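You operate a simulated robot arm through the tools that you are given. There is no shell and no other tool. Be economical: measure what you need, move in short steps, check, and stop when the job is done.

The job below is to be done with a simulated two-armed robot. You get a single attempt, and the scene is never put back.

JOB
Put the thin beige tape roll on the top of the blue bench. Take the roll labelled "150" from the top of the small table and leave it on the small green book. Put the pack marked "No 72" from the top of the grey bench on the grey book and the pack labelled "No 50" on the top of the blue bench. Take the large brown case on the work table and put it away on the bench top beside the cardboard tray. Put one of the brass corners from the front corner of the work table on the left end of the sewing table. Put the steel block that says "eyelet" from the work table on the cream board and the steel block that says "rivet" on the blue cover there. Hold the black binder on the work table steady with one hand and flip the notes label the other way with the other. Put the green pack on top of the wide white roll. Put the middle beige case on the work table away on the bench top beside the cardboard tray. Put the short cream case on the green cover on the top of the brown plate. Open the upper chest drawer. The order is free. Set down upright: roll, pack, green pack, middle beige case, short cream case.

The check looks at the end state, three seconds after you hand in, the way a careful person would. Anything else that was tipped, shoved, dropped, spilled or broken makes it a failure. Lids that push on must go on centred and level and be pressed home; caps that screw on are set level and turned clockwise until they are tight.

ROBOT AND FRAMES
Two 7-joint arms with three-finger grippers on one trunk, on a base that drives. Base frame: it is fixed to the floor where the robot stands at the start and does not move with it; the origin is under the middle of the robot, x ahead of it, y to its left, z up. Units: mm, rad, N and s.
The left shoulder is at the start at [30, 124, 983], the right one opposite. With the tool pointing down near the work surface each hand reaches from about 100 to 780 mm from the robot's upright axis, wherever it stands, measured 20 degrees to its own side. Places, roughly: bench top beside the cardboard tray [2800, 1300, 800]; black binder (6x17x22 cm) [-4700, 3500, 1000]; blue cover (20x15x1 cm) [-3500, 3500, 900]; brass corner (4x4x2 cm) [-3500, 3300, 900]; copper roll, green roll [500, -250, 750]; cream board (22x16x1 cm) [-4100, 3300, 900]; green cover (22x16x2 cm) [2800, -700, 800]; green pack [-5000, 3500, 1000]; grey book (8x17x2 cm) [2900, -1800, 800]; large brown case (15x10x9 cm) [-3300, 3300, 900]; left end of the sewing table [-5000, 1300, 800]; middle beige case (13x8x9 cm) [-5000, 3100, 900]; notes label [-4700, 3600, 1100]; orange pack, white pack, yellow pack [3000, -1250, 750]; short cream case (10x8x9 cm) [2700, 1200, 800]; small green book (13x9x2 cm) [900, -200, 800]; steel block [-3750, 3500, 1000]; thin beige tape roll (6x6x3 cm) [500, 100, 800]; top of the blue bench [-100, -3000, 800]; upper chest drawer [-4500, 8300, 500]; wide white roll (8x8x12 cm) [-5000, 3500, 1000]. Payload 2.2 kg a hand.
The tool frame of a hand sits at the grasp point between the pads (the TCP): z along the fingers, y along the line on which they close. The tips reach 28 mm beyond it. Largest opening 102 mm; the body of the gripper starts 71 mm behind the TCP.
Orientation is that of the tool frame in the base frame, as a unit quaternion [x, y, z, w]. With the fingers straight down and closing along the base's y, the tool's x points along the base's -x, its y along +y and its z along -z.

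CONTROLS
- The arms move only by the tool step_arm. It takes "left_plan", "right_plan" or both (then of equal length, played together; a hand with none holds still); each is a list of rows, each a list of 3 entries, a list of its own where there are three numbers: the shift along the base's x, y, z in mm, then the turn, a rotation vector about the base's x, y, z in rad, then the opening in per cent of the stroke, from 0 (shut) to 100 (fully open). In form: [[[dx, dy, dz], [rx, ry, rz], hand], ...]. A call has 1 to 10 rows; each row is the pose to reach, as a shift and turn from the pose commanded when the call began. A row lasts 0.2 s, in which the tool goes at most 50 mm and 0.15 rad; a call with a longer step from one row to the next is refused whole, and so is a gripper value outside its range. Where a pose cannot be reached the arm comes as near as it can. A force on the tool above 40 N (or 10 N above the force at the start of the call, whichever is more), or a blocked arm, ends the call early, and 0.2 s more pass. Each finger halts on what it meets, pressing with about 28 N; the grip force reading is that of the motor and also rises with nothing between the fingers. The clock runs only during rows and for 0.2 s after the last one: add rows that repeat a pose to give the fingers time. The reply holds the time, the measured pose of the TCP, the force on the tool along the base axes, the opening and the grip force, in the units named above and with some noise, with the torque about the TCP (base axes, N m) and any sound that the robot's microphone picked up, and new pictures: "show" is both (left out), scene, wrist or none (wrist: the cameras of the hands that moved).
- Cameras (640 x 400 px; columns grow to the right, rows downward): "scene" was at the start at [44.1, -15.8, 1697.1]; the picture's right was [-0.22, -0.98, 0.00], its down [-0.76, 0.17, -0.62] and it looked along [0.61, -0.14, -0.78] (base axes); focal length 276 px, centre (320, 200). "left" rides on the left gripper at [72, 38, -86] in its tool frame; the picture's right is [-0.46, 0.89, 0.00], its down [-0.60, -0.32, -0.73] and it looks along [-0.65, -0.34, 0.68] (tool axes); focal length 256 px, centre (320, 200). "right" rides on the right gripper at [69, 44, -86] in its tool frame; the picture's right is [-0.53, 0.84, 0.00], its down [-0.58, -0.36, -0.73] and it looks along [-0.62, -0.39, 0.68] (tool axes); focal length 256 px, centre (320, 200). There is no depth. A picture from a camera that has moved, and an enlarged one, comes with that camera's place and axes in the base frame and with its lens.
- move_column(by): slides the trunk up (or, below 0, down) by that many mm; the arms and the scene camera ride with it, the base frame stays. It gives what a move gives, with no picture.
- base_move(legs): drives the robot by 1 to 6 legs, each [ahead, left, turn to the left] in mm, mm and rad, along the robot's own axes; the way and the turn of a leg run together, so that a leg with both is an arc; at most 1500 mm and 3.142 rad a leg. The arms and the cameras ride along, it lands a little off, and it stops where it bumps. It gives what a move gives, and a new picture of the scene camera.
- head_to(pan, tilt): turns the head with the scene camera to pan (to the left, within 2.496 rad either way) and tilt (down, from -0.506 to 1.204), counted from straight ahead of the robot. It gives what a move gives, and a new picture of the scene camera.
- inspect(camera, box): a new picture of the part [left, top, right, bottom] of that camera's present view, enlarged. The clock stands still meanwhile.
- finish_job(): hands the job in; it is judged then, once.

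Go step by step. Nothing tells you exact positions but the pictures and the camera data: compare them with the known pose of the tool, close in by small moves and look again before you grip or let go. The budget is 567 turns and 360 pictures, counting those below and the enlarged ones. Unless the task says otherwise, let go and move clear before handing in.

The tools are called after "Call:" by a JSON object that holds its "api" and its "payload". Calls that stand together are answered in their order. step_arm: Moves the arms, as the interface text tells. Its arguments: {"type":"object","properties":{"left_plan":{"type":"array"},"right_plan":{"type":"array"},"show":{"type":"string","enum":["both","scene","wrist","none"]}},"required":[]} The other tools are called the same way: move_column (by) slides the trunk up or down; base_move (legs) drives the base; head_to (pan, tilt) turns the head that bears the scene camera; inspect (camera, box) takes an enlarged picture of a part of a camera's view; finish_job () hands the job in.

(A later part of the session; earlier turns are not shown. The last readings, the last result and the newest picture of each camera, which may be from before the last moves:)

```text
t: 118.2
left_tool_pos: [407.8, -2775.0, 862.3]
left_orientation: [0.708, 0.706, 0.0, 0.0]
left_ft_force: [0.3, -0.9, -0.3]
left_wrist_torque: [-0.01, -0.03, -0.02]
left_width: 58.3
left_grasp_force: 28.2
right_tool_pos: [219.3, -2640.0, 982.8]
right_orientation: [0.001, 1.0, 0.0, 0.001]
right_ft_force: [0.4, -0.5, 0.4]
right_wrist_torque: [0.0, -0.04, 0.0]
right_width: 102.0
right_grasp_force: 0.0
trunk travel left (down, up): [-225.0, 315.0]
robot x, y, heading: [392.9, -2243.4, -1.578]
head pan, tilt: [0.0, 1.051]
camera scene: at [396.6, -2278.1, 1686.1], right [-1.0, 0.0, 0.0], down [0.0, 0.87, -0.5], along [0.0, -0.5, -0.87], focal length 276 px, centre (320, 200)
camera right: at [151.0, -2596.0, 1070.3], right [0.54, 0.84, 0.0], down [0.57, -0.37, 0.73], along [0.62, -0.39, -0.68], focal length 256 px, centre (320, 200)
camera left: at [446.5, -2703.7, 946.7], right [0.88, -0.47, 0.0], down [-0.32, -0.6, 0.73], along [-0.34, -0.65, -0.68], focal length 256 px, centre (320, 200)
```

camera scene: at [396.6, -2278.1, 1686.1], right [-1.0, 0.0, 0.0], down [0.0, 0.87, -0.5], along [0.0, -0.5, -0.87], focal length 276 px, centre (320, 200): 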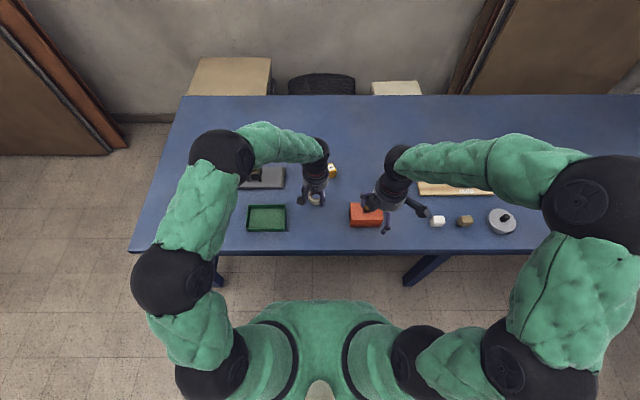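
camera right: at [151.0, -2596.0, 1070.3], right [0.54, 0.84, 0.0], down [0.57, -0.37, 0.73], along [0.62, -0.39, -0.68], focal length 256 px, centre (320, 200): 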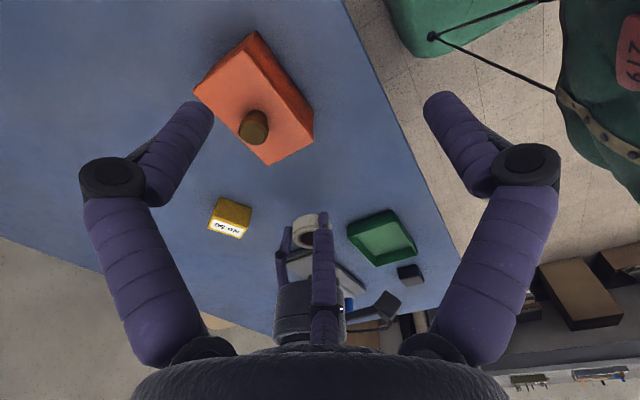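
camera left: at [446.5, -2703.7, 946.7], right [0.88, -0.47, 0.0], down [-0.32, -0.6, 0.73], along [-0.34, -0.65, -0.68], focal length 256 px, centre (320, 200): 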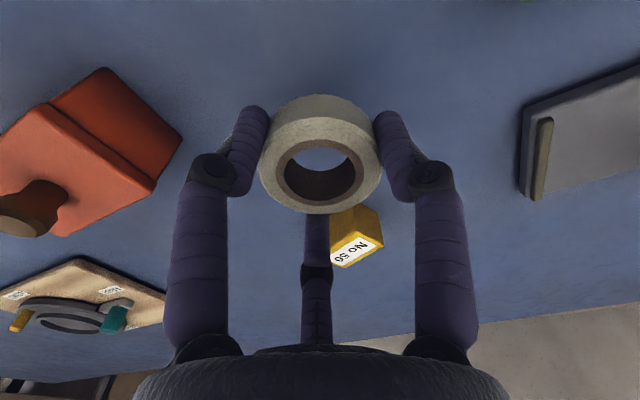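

The spot below is clear. I lower the tape in steps until contact.

Call:
{"api": "step_arm", "payload": {"left_plan": [[[0, 0, -15], [0, 0, 0], 30], [[0, 0, -30], [0, 0, 0], 30], [[0, 0, -36], [0, 0, 0], 30], [[0, 0, -40], [0, 0, 0], 30], [[0, 0, -44], [0, 0, 0], 30], [[0, 0, -48], [0, 0, 0], 30], [[0, 0, -48], [0, 0, 0], 30]], "show": "wrist"}}

```text
t: 119.8
left_tool_pos: [408.9, -2773.1, 813.9]
left_orientation: [0.708, 0.706, 0.0, 0.0]
left_ft_force: [-0.8, -0.3, -0.4]
left_wrist_torque: [0.0, 0.0, 0.0]
left_width: 58.5
left_grasp_force: 27.7
right_tool_pos: [219.9, -2640.0, 983.6]
right_orientation: [0.002, 1.0, -0.001, 0.001]
right_ft_force: [0.8, -0.5, 0.4]
right_wrist_torque: [-0.02, -0.02, -0.01]
right_width: 102.2
right_grasp_force: 0.0
trunk travel left (down, up): [-225.0, 315.0]
robot x, y, heading: [396.5, -2242.8, -1.571]
head pan, tilt: [0.0, 1.051]
camera left: at [447.3, -2703.1, 899.4], right [0.88, -0.47, 0.0], down [-0.32, -0.6, 0.73], along [-0.34, -0.65, -0.68], focal length 256 px, centre (320, 200)
```

left: 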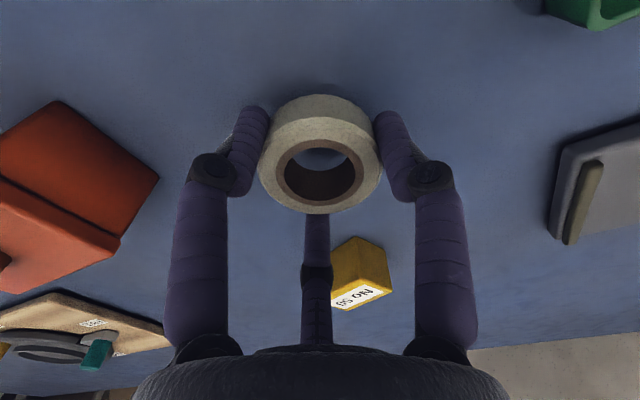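

Call:
{"api": "step_arm", "payload": {"left_plan": [[[0, 0, -2], [0, 0, 0], 30], [[0, 0, -4], [0, 0, 0], 30], [[0, 0, -6], [0, 0, 0], 30], [[0, 0, -8], [0, 0, 0], 30], [[0, 0, -8], [0, 0, 0], 30]], "show": "none"}}

```text
t: 121.0
left_tool_pos: [409.1, -2773.1, 806.1]
left_orientation: [0.708, 0.706, 0.0, -0.001]
left_ft_force: [-0.2, 0.2, 0.1]
left_wrist_torque: [-0.02, 0.01, -0.03]
left_width: 58.3
left_grasp_force: 27.9
right_tool_pos: [220.0, -2640.7, 984.6]
right_orientation: [0.002, 1.0, -0.001, 0.001]
right_ft_force: [-0.8, -0.3, -0.8]
right_wrist_torque: [0.0, -0.01, 0.01]
right_width: 102.0
right_grasp_force: 0.0
trunk travel left (down, up): [-225.0, 315.0]
robot x, y, heading: [397.8, -2239.6, -1.57]
head pan, tilt: [0.0, 1.051]
```

Call:
{"api": "step_arm", "payload": {"left_plan": [[[0, 0, -2], [0, 0, 0], 30], [[0, 0, -4], [0, 0, 0], 30], [[0, 0, -6], [0, 0, 0], 30], [[0, 0, -8], [0, 0, 0], 30], [[0, 0, -10], [0, 0, 0], 30], [[0, 0, -10], [0, 0, 0], 30]], "show": "none"}}

```text
t: 122.4
left_tool_pos: [409.7, -2774.3, 795.0]
left_orientation: [0.707, 0.707, 0.001, -0.001]
left_ft_force: [-1.0, 0.3, 0.1]
left_wrist_torque: [-0.03, 0.01, 0.05]
left_width: 58.4
left_grasp_force: 27.9
right_tool_pos: [219.6, -2640.5, 984.0]
right_orientation: [0.002, 1.0, 0.0, 0.002]
right_ft_force: [-0.2, 0.2, -0.2]
right_wrist_torque: [-0.01, 0.01, -0.01]
right_width: 102.2
right_grasp_force: 0.0
trunk travel left (down, up): [-225.0, 315.0]
robot x, y, heading: [397.7, -2239.1, -1.576]
head pan, tilt: [0.0, 1.051]
```

Call:
{"api": "step_arm", "payload": {"left_plan": [[[0, 0, -2], [0, 0, 0], 30], [[0, 0, -4], [0, 0, 0], 30], [[0, 0, -6], [0, 0, 0], 30], [[0, 0, -8], [0, 0, 0], 30], [[0, 0, -8], [0, 0, 0], 30]], "show": "wrist"}}

```text
t: 123.6
left_tool_pos: [409.1, -2773.7, 789.0]
left_orientation: [0.708, 0.707, 0.001, 0.0]
left_ft_force: [1.2, 0.6, 8.8]
left_wrist_torque: [0.02, -0.15, 0.0]
left_width: 58.1
left_grasp_force: 28.3
right_tool_pos: [219.4, -2640.3, 984.2]
right_orientation: [0.001, 1.0, -0.001, 0.001]
right_ft_force: [-0.6, 1.1, -0.4]
right_wrist_torque: [-0.02, -0.02, 0.01]
right_width: 101.7
right_grasp_force: 0.0
trunk travel left (down, up): [-225.0, 315.0]
robot x, y, heading: [397.1, -2240.0, -1.574]
head pan, tilt: [0.0, 1.051]
camera left: at [447.4, -2703.4, 874.3], right [0.88, -0.47, 0.0], down [-0.32, -0.6, 0.73], along [-0.34, -0.65, -0.68], focal length 256 px, centre (320, 200)
```

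left: 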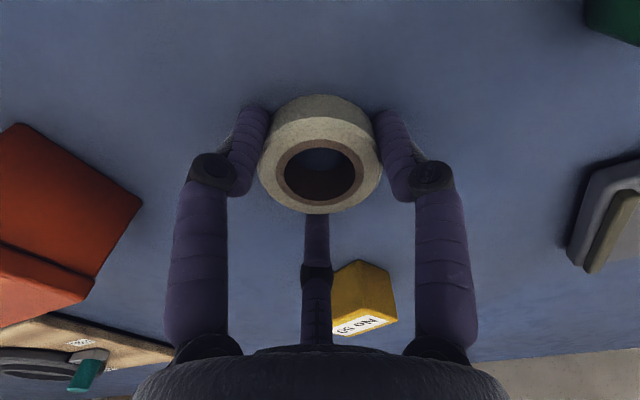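

Tape rests on the bench. Release and rise.

Call:
{"api": "step_arm", "payload": {"left_plan": [[[0, 0, 2], [0, 0, 0], 30], [[0, 0, 2], [0, 0, 0], 65], [[0, 0, 3], [0, 0, 0], 85], [[0, 0, 4], [0, 0, 0], 100], [[0, 0, 4], [0, 0, 0], 100], [[0, 0, 40], [0, 0, 0], 100], [[0, 0, 85], [0, 0, 0], 100], [[0, 0, 130], [0, 0, 0], 100], [[20, 30, 170], [0, 0, 0], 100]], "show": "both"}}

```text
refused: row 9 steps farther than a row can; nothing moved
```

Call:
{"api": "step_arm", "payload": {"left_plan": [[[0, 0, 2], [0, 0, 0], 30], [[0, 0, 2], [0, 0, 0], 65], [[0, 0, 3], [0, 0, 0], 85], [[0, 0, 4], [0, 0, 0], 100], [[0, 0, 4], [0, 0, 0], 100], [[0, 0, 40], [0, 0, 0], 100], [[0, 0, 85], [0, 0, 0], 100], [[0, 0, 130], [0, 0, 0], 100], [[20, 20, 165], [0, 0, 0], 100]], "show": "both"}}

```text
t: 125.6
left_tool_pos: [430.8, -2752.6, 954.5]
left_orientation: [0.708, 0.706, 0.0, -0.001]
left_ft_force: [0.0, -0.3, -0.7]
left_wrist_torque: [-0.04, 0.02, 0.02]
left_width: 102.3
left_grasp_force: 0.0
right_tool_pos: [219.8, -2639.7, 984.9]
right_orientation: [0.002, 1.0, -0.001, 0.001]
right_ft_force: [0.3, 0.0, -0.5]
right_wrist_torque: [-0.04, 0.0, 0.0]
right_width: 101.7
right_grasp_force: 0.1
trunk travel left (down, up): [-225.0, 315.0]
robot x, y, heading: [401.5, -2242.4, -1.578]
head pan, tilt: [0.0, 1.051]
camera scene: at [398.2, -2275.4, 1686.2], right [-1.0, 0.0, 0.0], down [0.0, 0.87, -0.5], along [0.0, -0.5, -0.87], focal length 276 px, centre (320, 200)
camera left: at [468.6, -2680.9, 1040.1], right [0.88, -0.47, 0.0], down [-0.32, -0.6, 0.73], along [-0.34, -0.65, -0.68], focal length 256 px, centre (320, 200)
```

scene: 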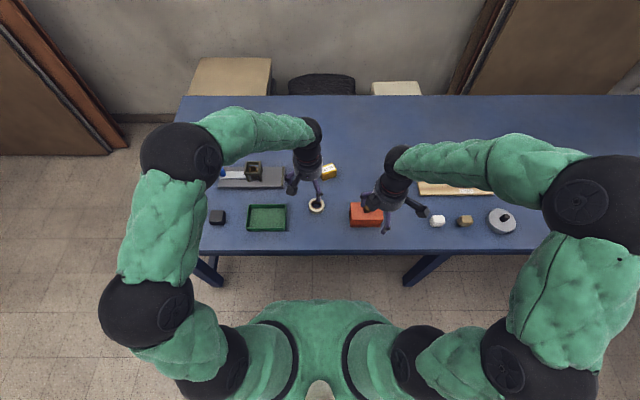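
left: 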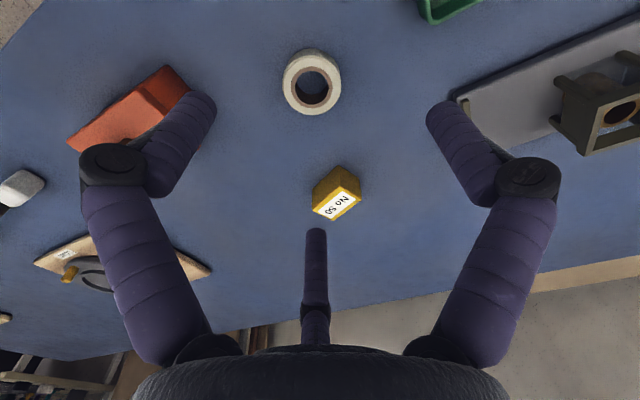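

Both items are on the blue bench. I tuck the arms in and drive out toward the work table, looking around on the way.

Call:
{"api": "step_arm", "payload": {"left_plan": [[[40, 20, 5], [0, 0, 0], 100], [[80, 40, 10], [0, 0, 0], 100], [[120, 70, 20], [0, 0, 0], 100], [[150, 105, 30], [0, 0, 0], 100], [[160, 120, 40], [0, 0, 0], 100]], "right_plan": [[[0, 0, 0], [0, 0, 0], 100], [[0, 0, 10], [0, 0, 0], 100], [[0, 0, 15], [0, 0, 0], 100], [[0, 0, 15], [0, 0, 0], 100], [[0, 0, 15], [0, 0, 0], 100]], "show": "none"}}

Call:
{"api": "base_move", "payload": {"legs": [[-500, 0, 0], [0, 0, -1.571], [1500, 0, 0], [0, 0, -0.8]]}}

Call:
{"api": "head_to", "payload": {"pan": 0.0, "tilt": 0.35}}

```text
refused: row 3 steps farther than a row can; nothing moved
```

```text
t: 141.6
left_tool_pos: [-1486.6, -1359.7, 954.5]
left_orientation: [0.918, -0.397, 0.001, 0.0]
left_ft_force: [-0.7, -0.8, -0.1]
left_wrist_torque: [0.01, -0.04, 0.0]
left_width: 101.8
left_grasp_force: 0.0
right_tool_pos: [-1256.3, -1297.0, 983.6]
right_orientation: [0.931, 0.366, -0.001, -0.001]
right_ft_force: [-0.2, -0.1, 0.4]
right_wrist_torque: [0.0, 0.0, 0.02]
right_width: 102.1
right_grasp_force: 0.1
trunk travel left (down, up): [-225.0, 315.0]
robot x, y, heading: [-1112.5, -1712.3, 2.319]
head pan, tilt: [0.0, 1.051]
camera scene: at [-1138.6, -1682.5, 1686.1], right [0.73, 0.68, 0.0], down [0.59, -0.64, -0.5], along [-0.34, 0.36, -0.87], focal length 276 px, centre (320, 200)
```

scene: 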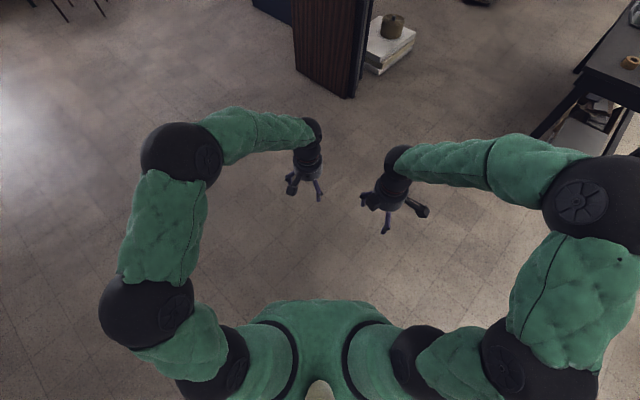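

```text
t: 142.6
left_tool_pos: [-1487.3, -1359.7, 955.2]
left_orientation: [0.917, -0.398, 0.0, 0.0]
left_ft_force: [0.2, 0.3, 0.8]
left_wrist_torque: [-0.05, 0.01, 0.01]
left_width: 101.8
left_grasp_force: 0.0
right_tool_pos: [-1256.9, -1298.5, 983.8]
right_orientation: [0.93, 0.367, -0.001, 0.0]
right_ft_force: [0.1, 0.0, 0.2]
right_wrist_torque: [-0.04, 0.0, -0.01]
right_width: 101.8
right_grasp_force: 0.0
trunk travel left (down, up): [-225.0, 315.0]
robot x, y, heading: [-1117.9, -1709.3, 2.326]
head pan, tilt: [0.0, 0.351]
camera scene: at [-1157.0, -1663.1, 1744.3], right [0.73, 0.68, 0.0], down [0.23, -0.25, -0.94], along [-0.64, 0.69, -0.34], focal length 276 px, centre (320, 200)
```

scene: 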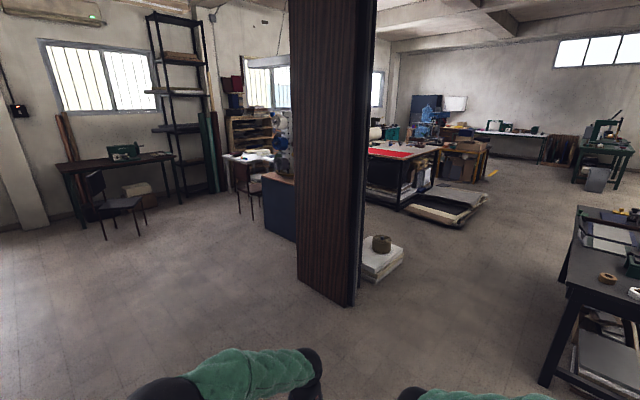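

I see a pillar near x -2370 and a dark table left edge near x -1000; the passage between runs along x≈-1700. I tuck the left hand and drive through.

Call:
{"api": "step_arm", "payload": {"left_plan": [[[-8, -41, 11], [0, 0, 0], 100], [[-16, -82, 22], [0, 0, 0], 100], [[-24, -123, 33], [0, 0, 0], 100], [[-31, -165, 45], [0, 0, 0], 100]], "show": "none"}}

Call:
{"api": "base_move", "payload": {"legs": [[0, 0, -0.755], [0, 580, 0], [1500, 0, 0], [1300, 0, 0]]}}

Call:
{"api": "head_to", "payload": {"pan": 0.6, "tilt": 0.4}}

```text
t: 143.6
left_tool_pos: [-1518.3, -1526.8, 998.2]
left_orientation: [0.917, -0.399, 0.001, 0.0]
left_ft_force: [0.4, 0.0, 0.1]
left_wrist_torque: [-0.01, 0.0, 0.01]
left_width: 102.0
left_grasp_force: 0.1
right_tool_pos: [-1255.9, -1299.9, 984.1]
right_orientation: [0.931, 0.366, -0.001, 0.0]
right_ft_force: [0.3, -0.5, -0.4]
right_wrist_torque: [0.02, 0.01, -0.02]
right_width: 102.1
right_grasp_force: 0.1
trunk travel left (down, up): [-225.0, 315.0]
robot x, y, heading: [-1117.3, -1711.8, 2.317]
head pan, tilt: [0.0, 0.351]
```

```text
t: 162.0
left_tool_pos: [-1806.6, 1488.8, 996.7]
left_orientation: [-0.697, 0.717, -0.001, 0.0]
left_ft_force: [0.2, 0.8, -1.1]
left_wrist_torque: [0.0, 0.0, -0.02]
left_width: 101.8
left_grasp_force: 0.0
right_tool_pos: [-1459.3, 1463.9, 983.3]
right_orientation: [1.0, -0.015, -0.001, 0.0]
right_ft_force: [-0.4, 1.6, 0.4]
right_wrist_torque: [0.02, 0.02, 0.04]
right_width: 102.0
right_grasp_force: 0.1
trunk travel left (down, up): [-225.0, 315.0]
robot x, y, heading: [-1650.0, 1070.6, 1.54]
head pan, tilt: [0.0, 0.351]
camera scene: at [-1645.8, 1134.9, 1744.3], right [1.0, -0.03, 0.0], down [-0.01, -0.34, -0.94], along [0.03, 0.94, -0.34], focal length 276 px, centre (320, 200)
```

scene: 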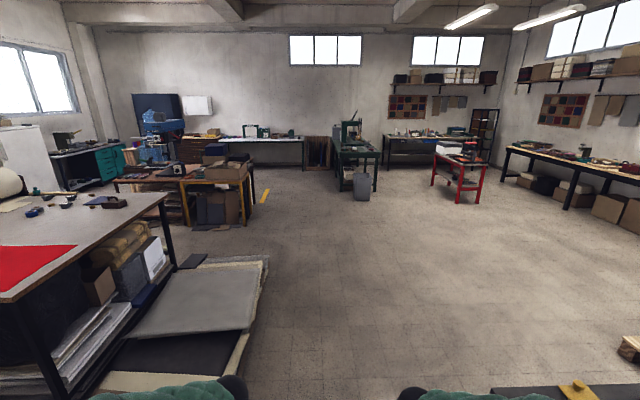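

```text
t: 163.0
left_tool_pos: [-1805.6, 1487.1, 997.2]
left_orientation: [-0.697, 0.717, -0.002, -0.001]
left_ft_force: [-0.2, 0.3, -0.5]
left_wrist_torque: [-0.01, 0.0, 0.02]
left_width: 101.8
left_grasp_force: 0.1
right_tool_pos: [-1459.0, 1464.7, 983.9]
right_orientation: [1.0, -0.014, -0.001, 0.0]
right_ft_force: [0.1, -0.9, 0.4]
right_wrist_torque: [-0.04, 0.02, 0.0]
right_width: 101.9
right_grasp_force: 0.1
trunk travel left (down, up): [-225.0, 315.0]
robot x, y, heading: [-1649.8, 1068.9, 1.539]
head pan, tilt: [0.6, 0.4]
camera scene: at [-1698.6, 1119.3, 1739.8], right [0.84, 0.54, 0.0], down [0.21, -0.33, -0.92], along [-0.5, 0.78, -0.39], focal length 276 px, centre (320, 200)
```

scene: 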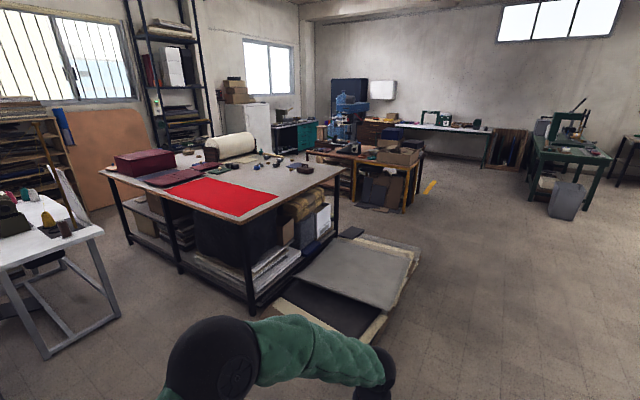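

The big table (x -5100…-3030, y 2220…3600) holds the items along its back edge. I drive past the floor pads to look at its far side.

Call:
{"api": "base_move", "payload": {"legs": [[1500, 0, 0.03], [1450, 0, 0], [0, 0, 1.571]]}}

Call:
{"api": "head_to", "payload": {"pan": 0.0, "tilt": 0.4}}

```text
t: 181.1
left_tool_pos: [-2030.6, 3879.4, 997.4]
left_orientation: [1.0, -0.003, 0.001, 0.0]
left_ft_force: [0.6, -0.2, -0.1]
left_wrist_torque: [0.02, 0.03, -0.04]
left_width: 101.9
left_grasp_force: 0.1
right_tool_pos: [-2013.4, 4224.8, 984.4]
right_orientation: [0.71, 0.704, -0.001, 0.0]
right_ft_force: [-0.2, 0.7, -0.2]
right_wrist_torque: [-0.01, -0.01, -0.05]
right_width: 102.1
right_grasp_force: 0.2
trunk travel left (down, up): [-225.0, 315.0]
robot x, y, heading: [-1618.0, 4047.2, 3.135]
head pan, tilt: [0.6, 0.4]
camera scene: at [-1663.3, 3994.6, 1739.8], right [-0.56, 0.83, 0.0], down [0.32, 0.22, -0.92], along [-0.76, -0.51, -0.39], focal length 276 px, centre (320, 200)
```

scene: 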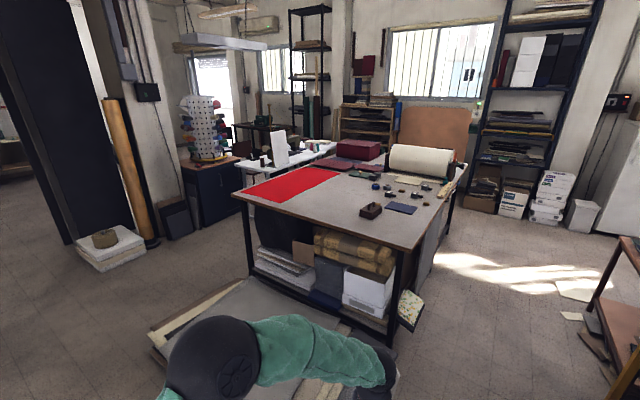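

```text
t: 182.1
left_tool_pos: [-2030.7, 3879.2, 997.7]
left_orientation: [1.0, -0.003, 0.001, 0.0]
left_ft_force: [-0.3, 0.3, 0.8]
left_wrist_torque: [-0.01, -0.02, -0.01]
left_width: 102.0
left_grasp_force: 0.0
right_tool_pos: [-2014.2, 4224.0, 983.4]
right_orientation: [0.71, 0.704, -0.001, 0.0]
right_ft_force: [0.3, -0.5, -0.1]
right_wrist_torque: [-0.03, 0.02, -0.01]
right_width: 101.7
right_grasp_force: 0.0
trunk travel left (down, up): [-225.0, 315.0]
robot x, y, heading: [-1615.0, 4045.8, 3.132]
head pan, tilt: [0.0, 0.4]
camera scene: at [-1679.0, 4047.1, 1739.8], right [0.01, 1.0, 0.0], down [0.39, 0.0, -0.92], along [-0.92, 0.01, -0.39], focal length 276 px, centre (320, 200)
```

scene: 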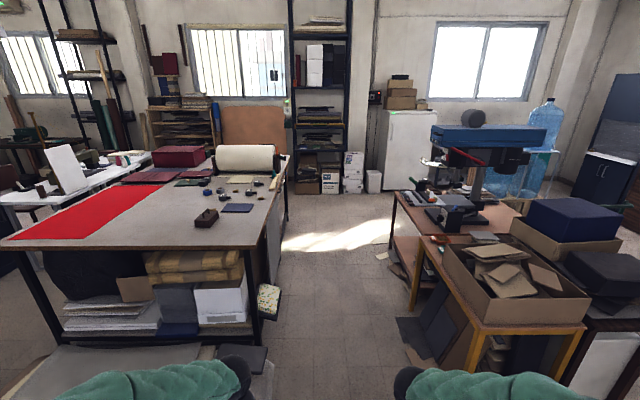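

The aisle on the far side is about 970 mm wide (y 3710–4680). I zoom in on the table's items first.

Call:
{"api": "inspect", "payload": {"camera": "scene", "box": [170, 140, 310, 250]}}

```text
3.64 times, centred on (240, 195) of scene
camera zoom: at [-1679.0, 4047.1, 1739.8], right [0.01, 1.0, 0.0], down [0.39, 0.0, -0.92], along [-0.92, 0.01, -0.39], focal length 1003 px, centre (611, 218)
```

zoom: 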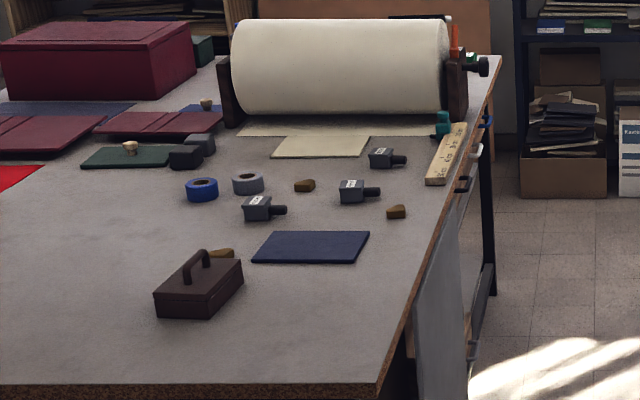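

The brown case has a handle; three labelled steel blocks, the blue cover, the cream board and brass corners are visible. I drive down the aisle facing the table.

Call:
{"api": "base_move", "payload": {"legs": [[0, 0, 1.571], [-90, 0, 0], [0, -1500, 0], [0, -330, 0], [70, 0, 0]]}}

Call:
{"api": "head_to", "payload": {"pan": 0.0, "tilt": 0.9}}

```text
t: 196.5
left_tool_pos: [-3267.3, 3643.8, 996.5]
left_orientation: [0.704, 0.71, 0.001, -0.002]
left_ft_force: [0.3, -0.3, 0.5]
left_wrist_torque: [0.03, -0.03, 0.01]
left_width: 101.8
left_grasp_force: 0.0
right_tool_pos: [-3614.8, 3655.4, 983.5]
right_orientation: [-0.002, 1.0, -0.001, 0.001]
right_ft_force: [-0.6, -0.6, 0.0]
right_wrist_torque: [0.02, 0.01, 0.04]
right_width: 102.2
right_grasp_force: 0.1
trunk travel left (down, up): [-225.0, 315.0]
robot x, y, heading: [-3439.4, 4059.8, -1.563]
head pan, tilt: [0.0, 0.4]
camera scene: at [-3440.2, 3992.8, 1739.7], right [-1.0, -0.01, 0.0], down [0.0, 0.39, -0.92], along [0.0, -0.92, -0.39], focal length 276 px, centre (320, 200)
```

scene: 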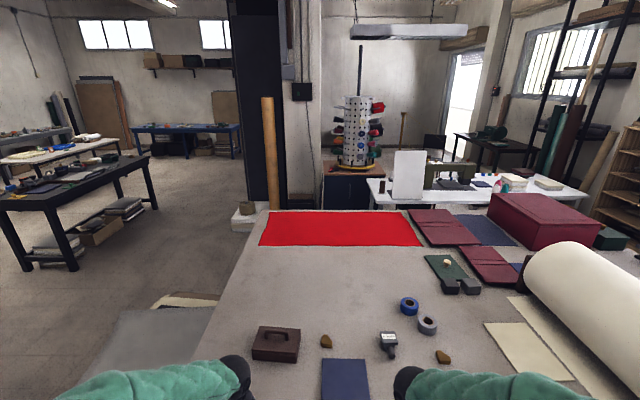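

```text
t: 197.4
left_tool_pos: [-3267.6, 3646.8, 997.3]
left_orientation: [0.704, 0.71, 0.001, 0.0]
left_ft_force: [-0.3, 0.2, -0.1]
left_wrist_torque: [0.03, 0.02, -0.02]
left_width: 102.0
left_grasp_force: 0.0
right_tool_pos: [-3614.8, 3656.2, 982.2]
right_orientation: [-0.003, 1.0, 0.0, 0.0]
right_ft_force: [0.0, -1.2, 0.2]
right_wrist_torque: [0.02, 0.0, 0.0]
right_width: 101.9
right_grasp_force: 0.1
trunk travel left (down, up): [-225.0, 315.0]
robot x, y, heading: [-3440.0, 4058.5, -1.566]
head pan, tilt: [0.0, 0.901]
camera scene: at [-3440.4, 4012.3, 1696.8], right [-1.0, -0.01, 0.0], down [0.0, 0.78, -0.62], along [0.0, -0.62, -0.78], focal length 276 px, centre (320, 200)
```

scene: 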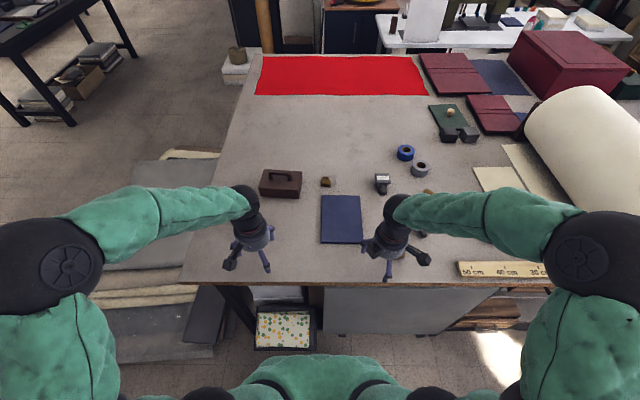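

I inspect the block labels and nearby items.

Call:
{"api": "inspect", "payload": {"camera": "scene", "box": [240, 130, 480, 290]}}

Call:
{"api": "inspect", "payload": {"camera": "right", "box": [0, 0, 640, 400]}}

```text
2.50 times, centred on (360, 210) of scene
camera zoom: at [-3440.4, 4012.3, 1696.8], right [-1.0, -0.01, 0.0], down [0.0, 0.78, -0.62], along [0.0, -0.62, -0.78], focal length 690 px, centre (220, 175)
```

zoom: 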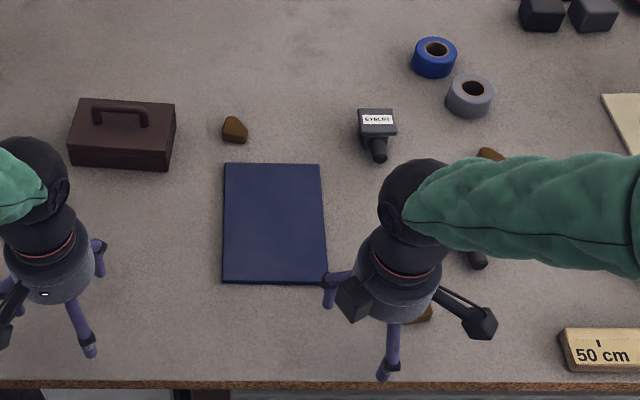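

```text
1.00 times, centred on (320, 200) of right (not enlarged: the box is as wide or as high as the picture)
camera zoom: at [-3683.5, 3701.0, 1070.5], right [0.53, 0.85, 0.0], down [0.58, -0.36, 0.73], along [0.62, -0.39, -0.68], focal length 256 px, centre (320, 200)
```

zoom: 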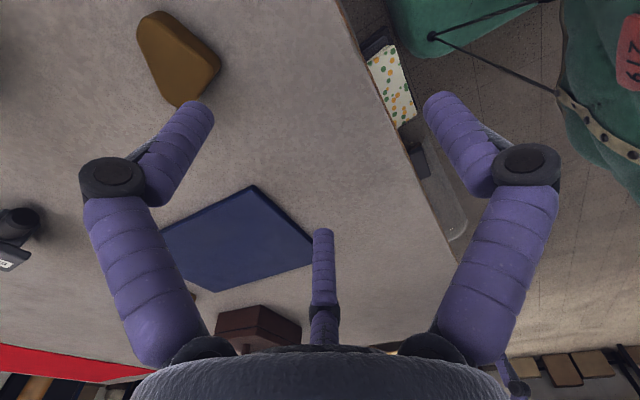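

Call:
{"api": "inspect", "payload": {"camera": "scene", "box": [365, 165, 405, 190]}}

Call:
{"api": "step_arm", "payload": {"right_plan": [[[0, 40, 10], [0, 0, 0], 100], [[0, 80, 20], [0, 0, 0], 100], [[0, 120, 30], [0, 0, 0], 100], [[0, 150, 30], [0, 0, 0], 100], [[0, 150, 30], [0, 0, 0], 100]], "show": "scene"}}

```text
16.00 times, centred on (385, 178) of scene
camera zoom: at [-3440.4, 4012.3, 1696.8], right [-1.0, -0.01, 0.0], down [0.0, 0.78, -0.62], along [0.0, -0.62, -0.78], focal length 4414 px, centre (-720, 560)
```

zoom: 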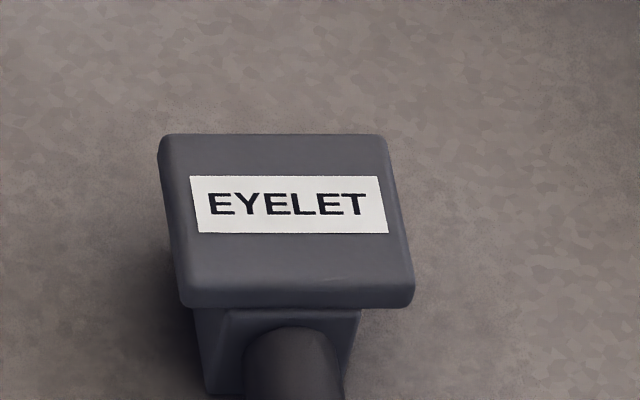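

```text
t: 198.6
left_tool_pos: [-3266.6, 3645.7, 997.1]
left_orientation: [0.704, 0.71, 0.0, -0.001]
left_ft_force: [0.6, -0.2, -0.4]
left_wrist_torque: [-0.04, -0.03, 0.01]
left_width: 102.1
left_grasp_force: 0.1
right_tool_pos: [-3614.8, 3806.7, 1014.2]
right_orientation: [-0.003, 1.0, 0.0, 0.001]
right_ft_force: [-0.4, 0.2, -0.5]
right_wrist_torque: [0.0, -0.02, 0.01]
right_width: 101.8
right_grasp_force: 0.3
trunk travel left (down, up): [-225.0, 315.0]
robot x, y, heading: [-3438.3, 4055.9, -1.563]
head pan, tilt: [0.0, 0.901]
camera scene: at [-3440.4, 4012.2, 1696.8], right [-1.0, -0.01, 0.0], down [0.0, 0.78, -0.62], along [0.0, -0.62, -0.78], focal length 276 px, centre (320, 200)
```

scene: 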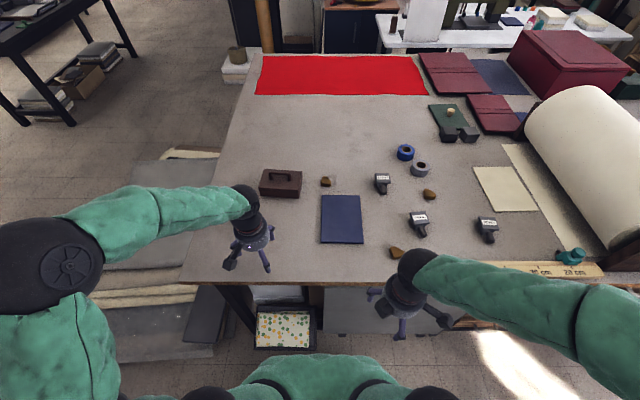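

Call:
{"api": "inspect", "payload": {"camera": "scene", "box": [405, 205, 505, 265]}}

Call:
{"api": "inspect", "payload": {"camera": "scene", "box": [370, 160, 570, 285]}}

```text
6.40 times, centred on (455, 235) of scene
camera zoom: at [-3440.4, 4012.2, 1696.8], right [-1.0, -0.01, 0.0], down [0.0, 0.78, -0.62], along [0.0, -0.62, -0.78], focal length 1766 px, centre (-544, -24)
```

zoom: 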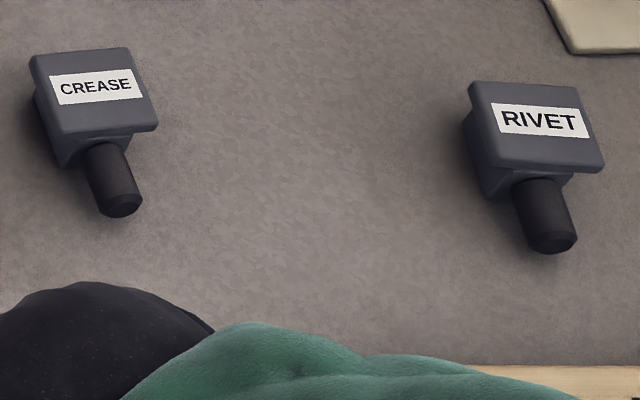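

```text
3.20 times, centred on (470, 222) of scene
camera zoom: at [-3440.4, 4012.2, 1696.8], right [-1.0, -0.01, 0.0], down [0.0, 0.78, -0.62], along [0.0, -0.62, -0.78], focal length 883 px, centre (-160, 128)
```

zoom: 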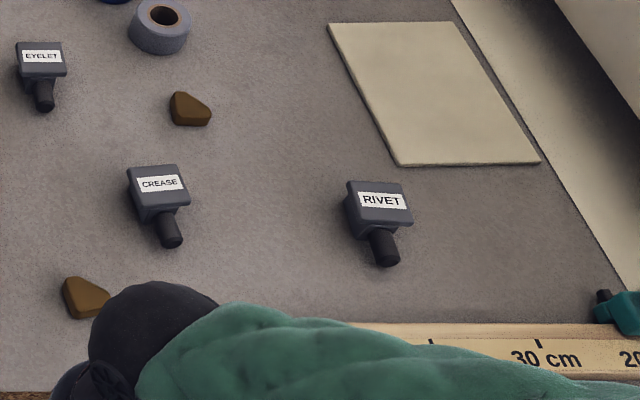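

"EYELET" is the far block (≈[-3677,3305]), "RIVET" the right one (≈[-4000,3507]); table top is about z 888. I move right and start turning the right hand so its single finger will face away from the block's handle.

Call:
{"api": "base_move", "payload": {"legs": [[20, -210, 0]]}}

Call:
{"api": "step_arm", "payload": {"right_plan": [[[0, -10, 10], [0, 0, -0.15], 100], [[0, -20, 15], [0, 0, -0.3], 100], [[0, -30, 20], [0, 0, -0.45], 100], [[0, -40, 25], [0, 0, -0.6], 100], [[0, -50, 30], [0, 0, -0.75], 100], [[-5, -60, 30], [0, 0, -0.9], 100], [[-10, -70, 30], [0, 0, -1.05], 100], [[-15, -80, 30], [0, 0, -1.2], 100], [[-20, -90, 30], [0, 0, -1.35], 100], [[-25, -100, 30], [0, 0, -1.5], 100]], "show": "none"}}

Call:
{"api": "step_arm", "payload": {"right_plan": [[[-15, -15, 0], [0, 0, -0.15], 100], [[-30, -30, 0], [0, 0, -0.3], 100], [[-45, -45, 0], [0, 0, -0.45], 100], [[-60, -60, 0], [0, 0, -0.6], 100], [[-75, -75, 0], [0, 0, -0.75], 100], [[-90, -90, 0], [0, 0, -0.9], 100], [[-105, -105, 0], [0, 0, -1.05], 100], [[-120, -120, 0], [0, 0, -1.2], 100], [[-135, -135, 0], [0, 0, -1.35], 100], [[-150, -150, 0], [0, 0, -1.5], 100]], "show": "both"}}

```text
t: 200.3
left_tool_pos: [-3478.9, 3625.4, 997.7]
left_orientation: [0.705, 0.71, 0.001, 0.001]
left_ft_force: [-0.7, 0.6, -0.4]
left_wrist_torque: [0.02, -0.02, -0.02]
left_width: 102.1
left_grasp_force: 0.0
right_tool_pos: [-3824.1, 3784.7, 1014.4]
right_orientation: [-0.004, 1.0, 0.0, 0.002]
right_ft_force: [-0.8, -0.5, 0.4]
right_wrist_torque: [-0.02, -0.05, 0.01]
right_width: 102.0
right_grasp_force: 0.0
trunk travel left (down, up): [-225.0, 315.0]
robot x, y, heading: [-3646.1, 4037.9, -1.568]
head pan, tilt: [0.0, 0.901]
camera scene: at [-3652.3, 3991.0, 1696.8], right [-1.0, -0.01, 0.0], down [0.0, 0.78, -0.62], along [0.0, -0.62, -0.78], focal length 276 px, centre (320, 200)
```

scene: 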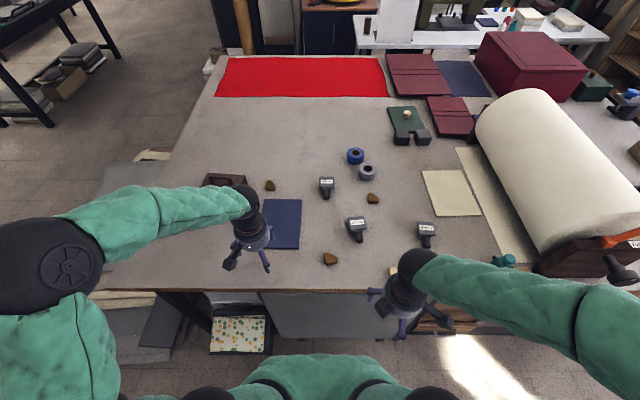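

```text
t: 202.5
left_tool_pos: [-3478.4, 3624.0, 998.1]
left_orientation: [0.705, 0.709, 0.001, 0.0]
left_ft_force: [-0.2, 0.2, 0.2]
left_wrist_torque: [0.0, 0.02, -0.03]
left_width: 101.8
left_grasp_force: 0.0
right_tool_pos: [-3848.1, 3685.8, 1043.1]
right_orientation: [0.681, 0.733, -0.001, 0.0]
right_ft_force: [-0.7, -0.4, -0.1]
right_wrist_torque: [0.04, 0.01, 0.01]
right_width: 101.9
right_grasp_force: 0.1
trunk travel left (down, up): [-225.0, 315.0]
robot x, y, heading: [-3648.5, 4038.6, -1.567]
head pan, tilt: [0.0, 0.901]
```

```text
t: 204.7
left_tool_pos: [-3479.0, 3624.9, 997.2]
left_orientation: [0.705, 0.709, 0.001, -0.001]
left_ft_force: [-0.3, 0.1, 0.1]
left_wrist_torque: [0.04, 0.01, 0.0]
left_width: 102.0
left_grasp_force: 0.1
right_tool_pos: [-3999.5, 3534.6, 1044.3]
right_orientation: [0.997, 0.073, 0.0, -0.001]
right_ft_force: [0.3, -0.3, 0.1]
right_wrist_torque: [-0.01, -0.02, 0.0]
right_width: 102.5
right_grasp_force: 0.0
trunk travel left (down, up): [-225.0, 315.0]
robot x, y, heading: [-3650.2, 4035.6, -1.567]
head pan, tilt: [0.0, 0.901]
camera scene: at [-3650.9, 3990.5, 1696.8], right [-1.0, -0.01, 0.0], down [0.0, 0.78, -0.62], along [0.0, -0.62, -0.78], focal length 276 px, centre (320, 200)
camera right: at [-3923.8, 3502.3, 1130.5], right [-0.41, -0.91, 0.0], down [-0.62, 0.28, 0.73], along [-0.67, 0.3, -0.68], focal length 256 px, centre (320, 200)
```

scene: 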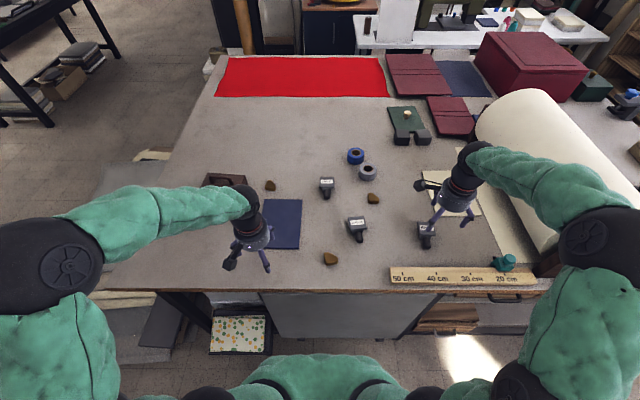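
right: 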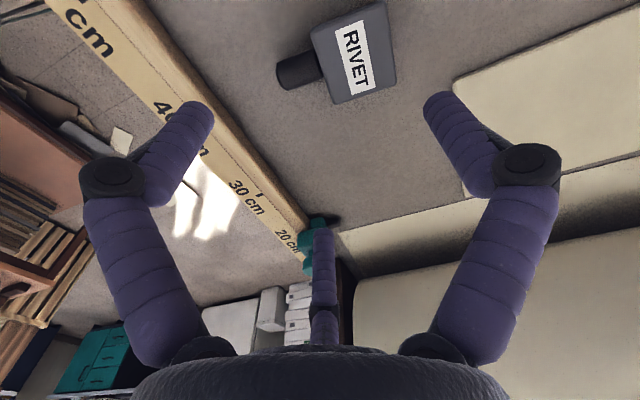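

The RIVET block lies with its handle toward +y, plate centre about (-3989,3505). I centre above it and descend for a closer look.

Call:
{"api": "step_arm", "payload": {"right_plan": [[[6, -12, -20], [0, 0, -0.07], 100], [[11, -25, -50], [0, 0, -0.14], 100], [[11, -25, -60], [0, 0, -0.14], 100], [[11, -25, -60], [0, 0, -0.14], 100]], "show": "wrist"}}

```text
t: 205.7
left_tool_pos: [-3478.5, 3623.7, 997.7]
left_orientation: [0.705, 0.709, 0.0, -0.001]
left_ft_force: [0.0, -0.7, 0.1]
left_wrist_torque: [0.03, 0.04, 0.02]
left_width: 102.0
left_grasp_force: 0.0
right_tool_pos: [-3987.1, 3509.4, 983.6]
right_orientation: [1.0, 0.003, -0.002, 0.0]
right_ft_force: [0.5, -0.1, 0.9]
right_wrist_torque: [-0.05, -0.03, 0.01]
right_width: 101.8
right_grasp_force: 0.0
trunk travel left (down, up): [-225.0, 315.0]
robot x, y, heading: [-3651.9, 4038.9, -1.565]
head pan, tilt: [0.0, 0.901]
camera right: at [-3917.1, 3467.5, 1070.4], right [-0.53, -0.85, 0.0], down [-0.58, 0.36, 0.73], along [-0.62, 0.39, -0.68], focal length 256 px, centre (320, 200)
```

right: 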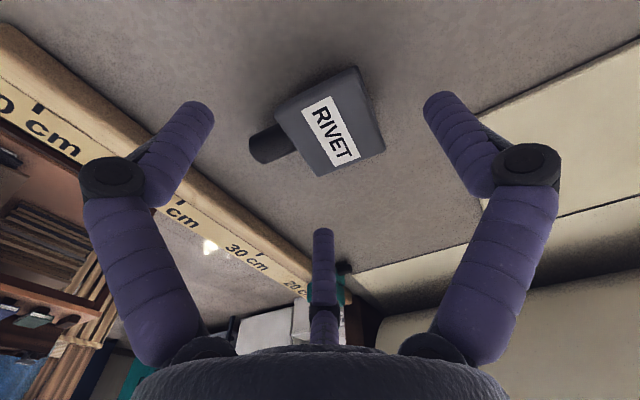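

Plate top ≈936 at (-3988,3504). I descend to 950 and close.

Call:
{"api": "step_arm", "payload": {"right_plan": [[[-1, -2, -15], [0, 0, 0], 100], [[-1, -2, -33], [0, 0, 0], 100], [[-1, -2, -33], [0, 0, 0], 90], [[-1, -2, -33], [0, 0, 0], 80], [[-1, -2, -33], [0, 0, 0], 70], [[-1, -2, -33], [0, 0, 0], 60], [[-1, -2, -33], [0, 0, 0], 50], [[-1, -2, -33], [0, 0, 0], 40], [[-1, -2, -33], [0, 0, 0], 30]], "show": "wrist"}}

```text
t: 207.7
left_tool_pos: [-3477.7, 3625.0, 997.7]
left_orientation: [0.705, 0.709, 0.001, 0.0]
left_ft_force: [-0.6, -0.2, 0.3]
left_wrist_torque: [0.01, -0.01, 0.01]
left_width: 102.0
left_grasp_force: 0.1
right_tool_pos: [-3989.0, 3508.3, 951.4]
right_orientation: [1.0, 0.004, -0.001, 0.0]
right_ft_force: [-2.1, 1.8, 4.1]
right_wrist_torque: [0.11, 0.09, 0.04]
right_width: 62.8
right_grasp_force: 24.1
trunk travel left (down, up): [-225.0, 315.0]
robot x, y, heading: [-3652.4, 4037.3, -1.567]
head pan, tilt: [0.0, 0.901]
camera right: at [-3918.6, 3466.4, 1037.5], right [-0.53, -0.85, 0.0], down [-0.58, 0.36, 0.73], along [-0.62, 0.39, -0.68], focal length 256 px, centre (320, 200)
```

right: 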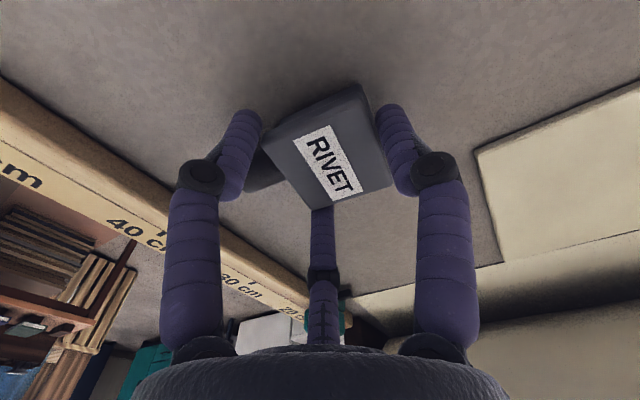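

Call:
{"api": "step_arm", "payload": {"right_plan": [[[0, 0, 0], [0, 0, 0], 30], [[0, 0, 5], [0, 0, 0], 30], [[0, 0, 15], [0, 0, 0], 30], [[0, 0, 40], [0, 0, 0], 30], [[0, 0, 60], [0, 0, 0], 30], [[0, 0, 60], [0, 0, 0], 30]], "show": "wrist"}}

```text
t: 209.1
left_tool_pos: [-3478.1, 3624.4, 997.9]
left_orientation: [0.705, 0.709, 0.001, -0.001]
left_ft_force: [-0.2, -0.2, -0.1]
left_wrist_torque: [0.02, -0.02, 0.03]
left_width: 101.8
left_grasp_force: 0.1
right_tool_pos: [-3988.9, 3507.9, 1010.3]
right_orientation: [1.0, 0.005, -0.001, -0.001]
right_ft_force: [0.1, 0.0, -4.2]
right_wrist_torque: [-0.02, -0.02, -0.01]
right_width: 62.6
right_grasp_force: 23.6
trunk travel left (down, up): [-225.0, 315.0]
robot x, y, heading: [-3649.7, 4033.2, -1.567]
head pan, tilt: [0.0, 0.901]
camera right: at [-3918.9, 3466.3, 1097.9], right [-0.53, -0.85, 0.0], down [-0.58, 0.36, 0.73], along [-0.62, 0.39, -0.68], focal length 256 px, centre (320, 200)
```

right: 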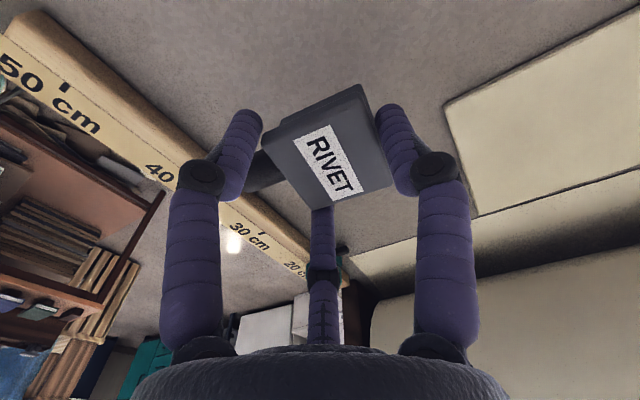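

Held level. I move the left hand away and carry the RIVET block over the blue cover.

Call:
{"api": "step_arm", "payload": {"left_plan": [[[30, 30, 10], [0, 0, 0], 100], [[60, 60, 20], [0, 0, 0], 100], [[90, 90, 30], [0, 0, 0], 100], [[120, 110, 30], [0, 0, 0], 100], [[150, 120, 30], [0, 0, 0], 100], [[150, 120, 30], [0, 0, 0], 100], [[150, 120, 30], [0, 0, 0], 100], [[150, 120, 30], [0, 0, 0], 100], [[150, 120, 30], [0, 0, 0], 100], [[150, 120, 30], [0, 0, 0], 100]], "right_plan": [[[40, -6, 20], [0, 0, 0], 30], [[87, -12, 20], [0, 0, 0], 30], [[134, -18, 20], [0, 0, 0], 30], [[181, -24, 20], [0, 0, 0], 30], [[228, -30, 20], [0, 0, 0], 30], [[275, -36, 20], [0, 0, 0], 30], [[322, -42, 20], [0, 0, 0], 30], [[369, -48, 20], [0, 0, 0], 30], [[416, -54, 20], [0, 0, 0], 30], [[463, -60, 20], [0, 0, 0], 30]], "show": "none"}}

Call:
{"api": "step_arm", "payload": {"right_plan": [[[10, -2, -20], [0, 0, 0], 30], [[10, -2, -45], [0, 0, 0], 30], [[10, -2, -45], [0, 0, 0], 30]], "show": "both"}}

```text
t: 211.3
left_tool_pos: [-3328.5, 3745.1, 1027.6]
left_orientation: [0.704, 0.71, 0.0, -0.001]
left_ft_force: [-0.1, -0.1, 0.1]
left_wrist_torque: [0.02, 0.0, -0.02]
left_width: 102.1
left_grasp_force: 0.1
right_tool_pos: [-3525.4, 3447.3, 1029.8]
right_orientation: [1.0, 0.003, -0.002, -0.001]
right_ft_force: [0.2, 0.9, -0.5]
right_wrist_torque: [-0.01, 0.0, 0.0]
right_width: 62.8
right_grasp_force: 28.2
trunk travel left (down, up): [-225.0, 315.0]
robot x, y, heading: [-3651.7, 4042.7, -1.569]
head pan, tilt: [0.0, 0.901]
```

```text
t: 212.1
left_tool_pos: [-3327.0, 3745.5, 1026.7]
left_orientation: [0.704, 0.71, 0.0, -0.001]
left_ft_force: [-0.6, 0.2, -0.1]
left_wrist_torque: [0.02, -0.02, 0.0]
left_width: 101.8
left_grasp_force: 0.0
right_tool_pos: [-3516.0, 3445.8, 984.3]
right_orientation: [1.0, 0.004, 0.0, 0.0]
right_ft_force: [0.1, 0.7, -0.6]
right_wrist_torque: [-0.01, -0.01, 0.01]
right_width: 62.4
right_grasp_force: 28.0
trunk travel left (down, up): [-225.0, 315.0]
robot x, y, heading: [-3651.0, 4033.6, -1.563]
head pan, tilt: [0.0, 0.901]
camera scene: at [-3649.6, 3990.8, 1696.8], right [-1.0, -0.01, 0.0], down [-0.01, 0.78, -0.62], along [0.0, -0.62, -0.78], focal length 276 px, centre (320, 200)
camera right: at [-3445.5, 3403.7, 1072.2], right [-0.53, -0.85, 0.0], down [-0.58, 0.36, 0.73], along [-0.62, 0.39, -0.68], focal length 256 px, centre (320, 200)
```

scene: 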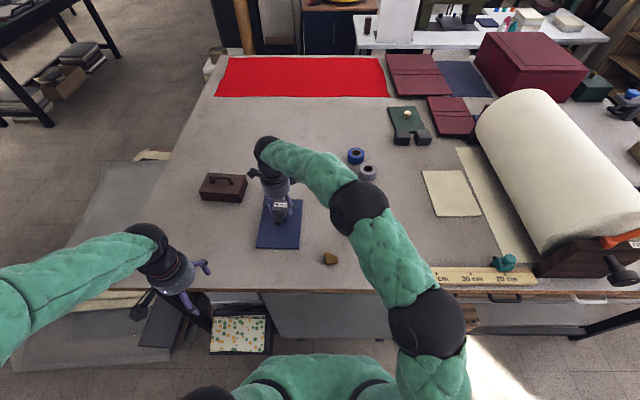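
right: 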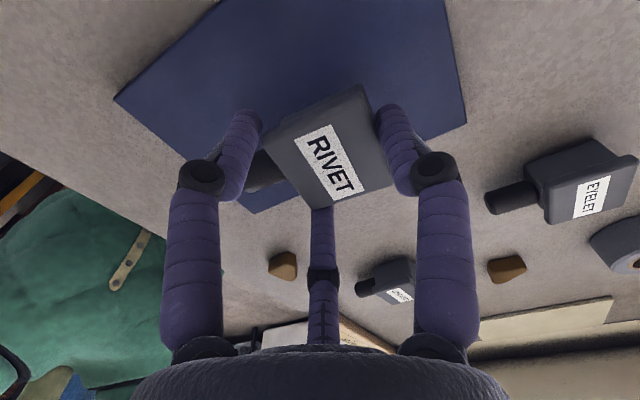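

Centred over the cover. Lowering to contact (expected near 961).

Call:
{"api": "step_arm", "payload": {"right_plan": [[[0, 5, -10], [0, 0, 0], 30], [[0, 5, -17], [0, 0, 0], 30], [[0, 5, -20], [0, 0, 0], 30], [[0, 5, -22], [0, 0, 0], 30], [[0, 5, -24], [0, 0, 0], 30], [[0, 5, -24], [0, 0, 0], 30]], "show": "none"}}

```text
t: 213.5
left_tool_pos: [-3329.6, 3744.8, 1026.7]
left_orientation: [0.705, 0.709, 0.001, -0.001]
left_ft_force: [0.4, 0.7, -0.1]
left_wrist_torque: [-0.01, -0.01, -0.01]
left_width: 102.0
left_grasp_force: 0.2
right_tool_pos: [-3516.2, 3451.4, 961.1]
right_orientation: [1.0, 0.004, -0.001, -0.001]
right_ft_force: [0.3, 0.0, 0.2]
right_wrist_torque: [-0.01, -0.01, 0.0]
right_width: 62.3
right_grasp_force: 27.8
trunk travel left (down, up): [-225.0, 315.0]
robot x, y, heading: [-3652.5, 4036.9, -1.567]
head pan, tilt: [0.0, 0.901]
```

Call:
{"api": "step_arm", "payload": {"right_plan": [[[0, 0, -1], [0, 0, 0], 30], [[0, 0, -2], [0, 0, 0], 30], [[0, 0, -3], [0, 0, 0], 30], [[0, 0, -4], [0, 0, 0], 30], [[0, 0, -4], [0, 0, 0], 30]], "show": "none"}}

```text
t: 214.7
left_tool_pos: [-3328.7, 3746.1, 1027.6]
left_orientation: [0.705, 0.71, 0.001, 0.0]
left_ft_force: [0.3, 0.1, -0.4]
left_wrist_torque: [-0.03, 0.01, -0.02]
left_width: 102.2
left_grasp_force: 0.2
right_tool_pos: [-3514.7, 3451.4, 960.1]
right_orientation: [1.0, 0.004, 0.0, 0.0]
right_ft_force: [0.4, 1.8, 11.6]
right_wrist_torque: [0.24, 0.09, -0.07]
right_width: 62.7
right_grasp_force: 27.8
trunk travel left (down, up): [-225.0, 315.0]
robot x, y, heading: [-3648.4, 4037.7, -1.567]
head pan, tilt: [0.0, 0.901]
```

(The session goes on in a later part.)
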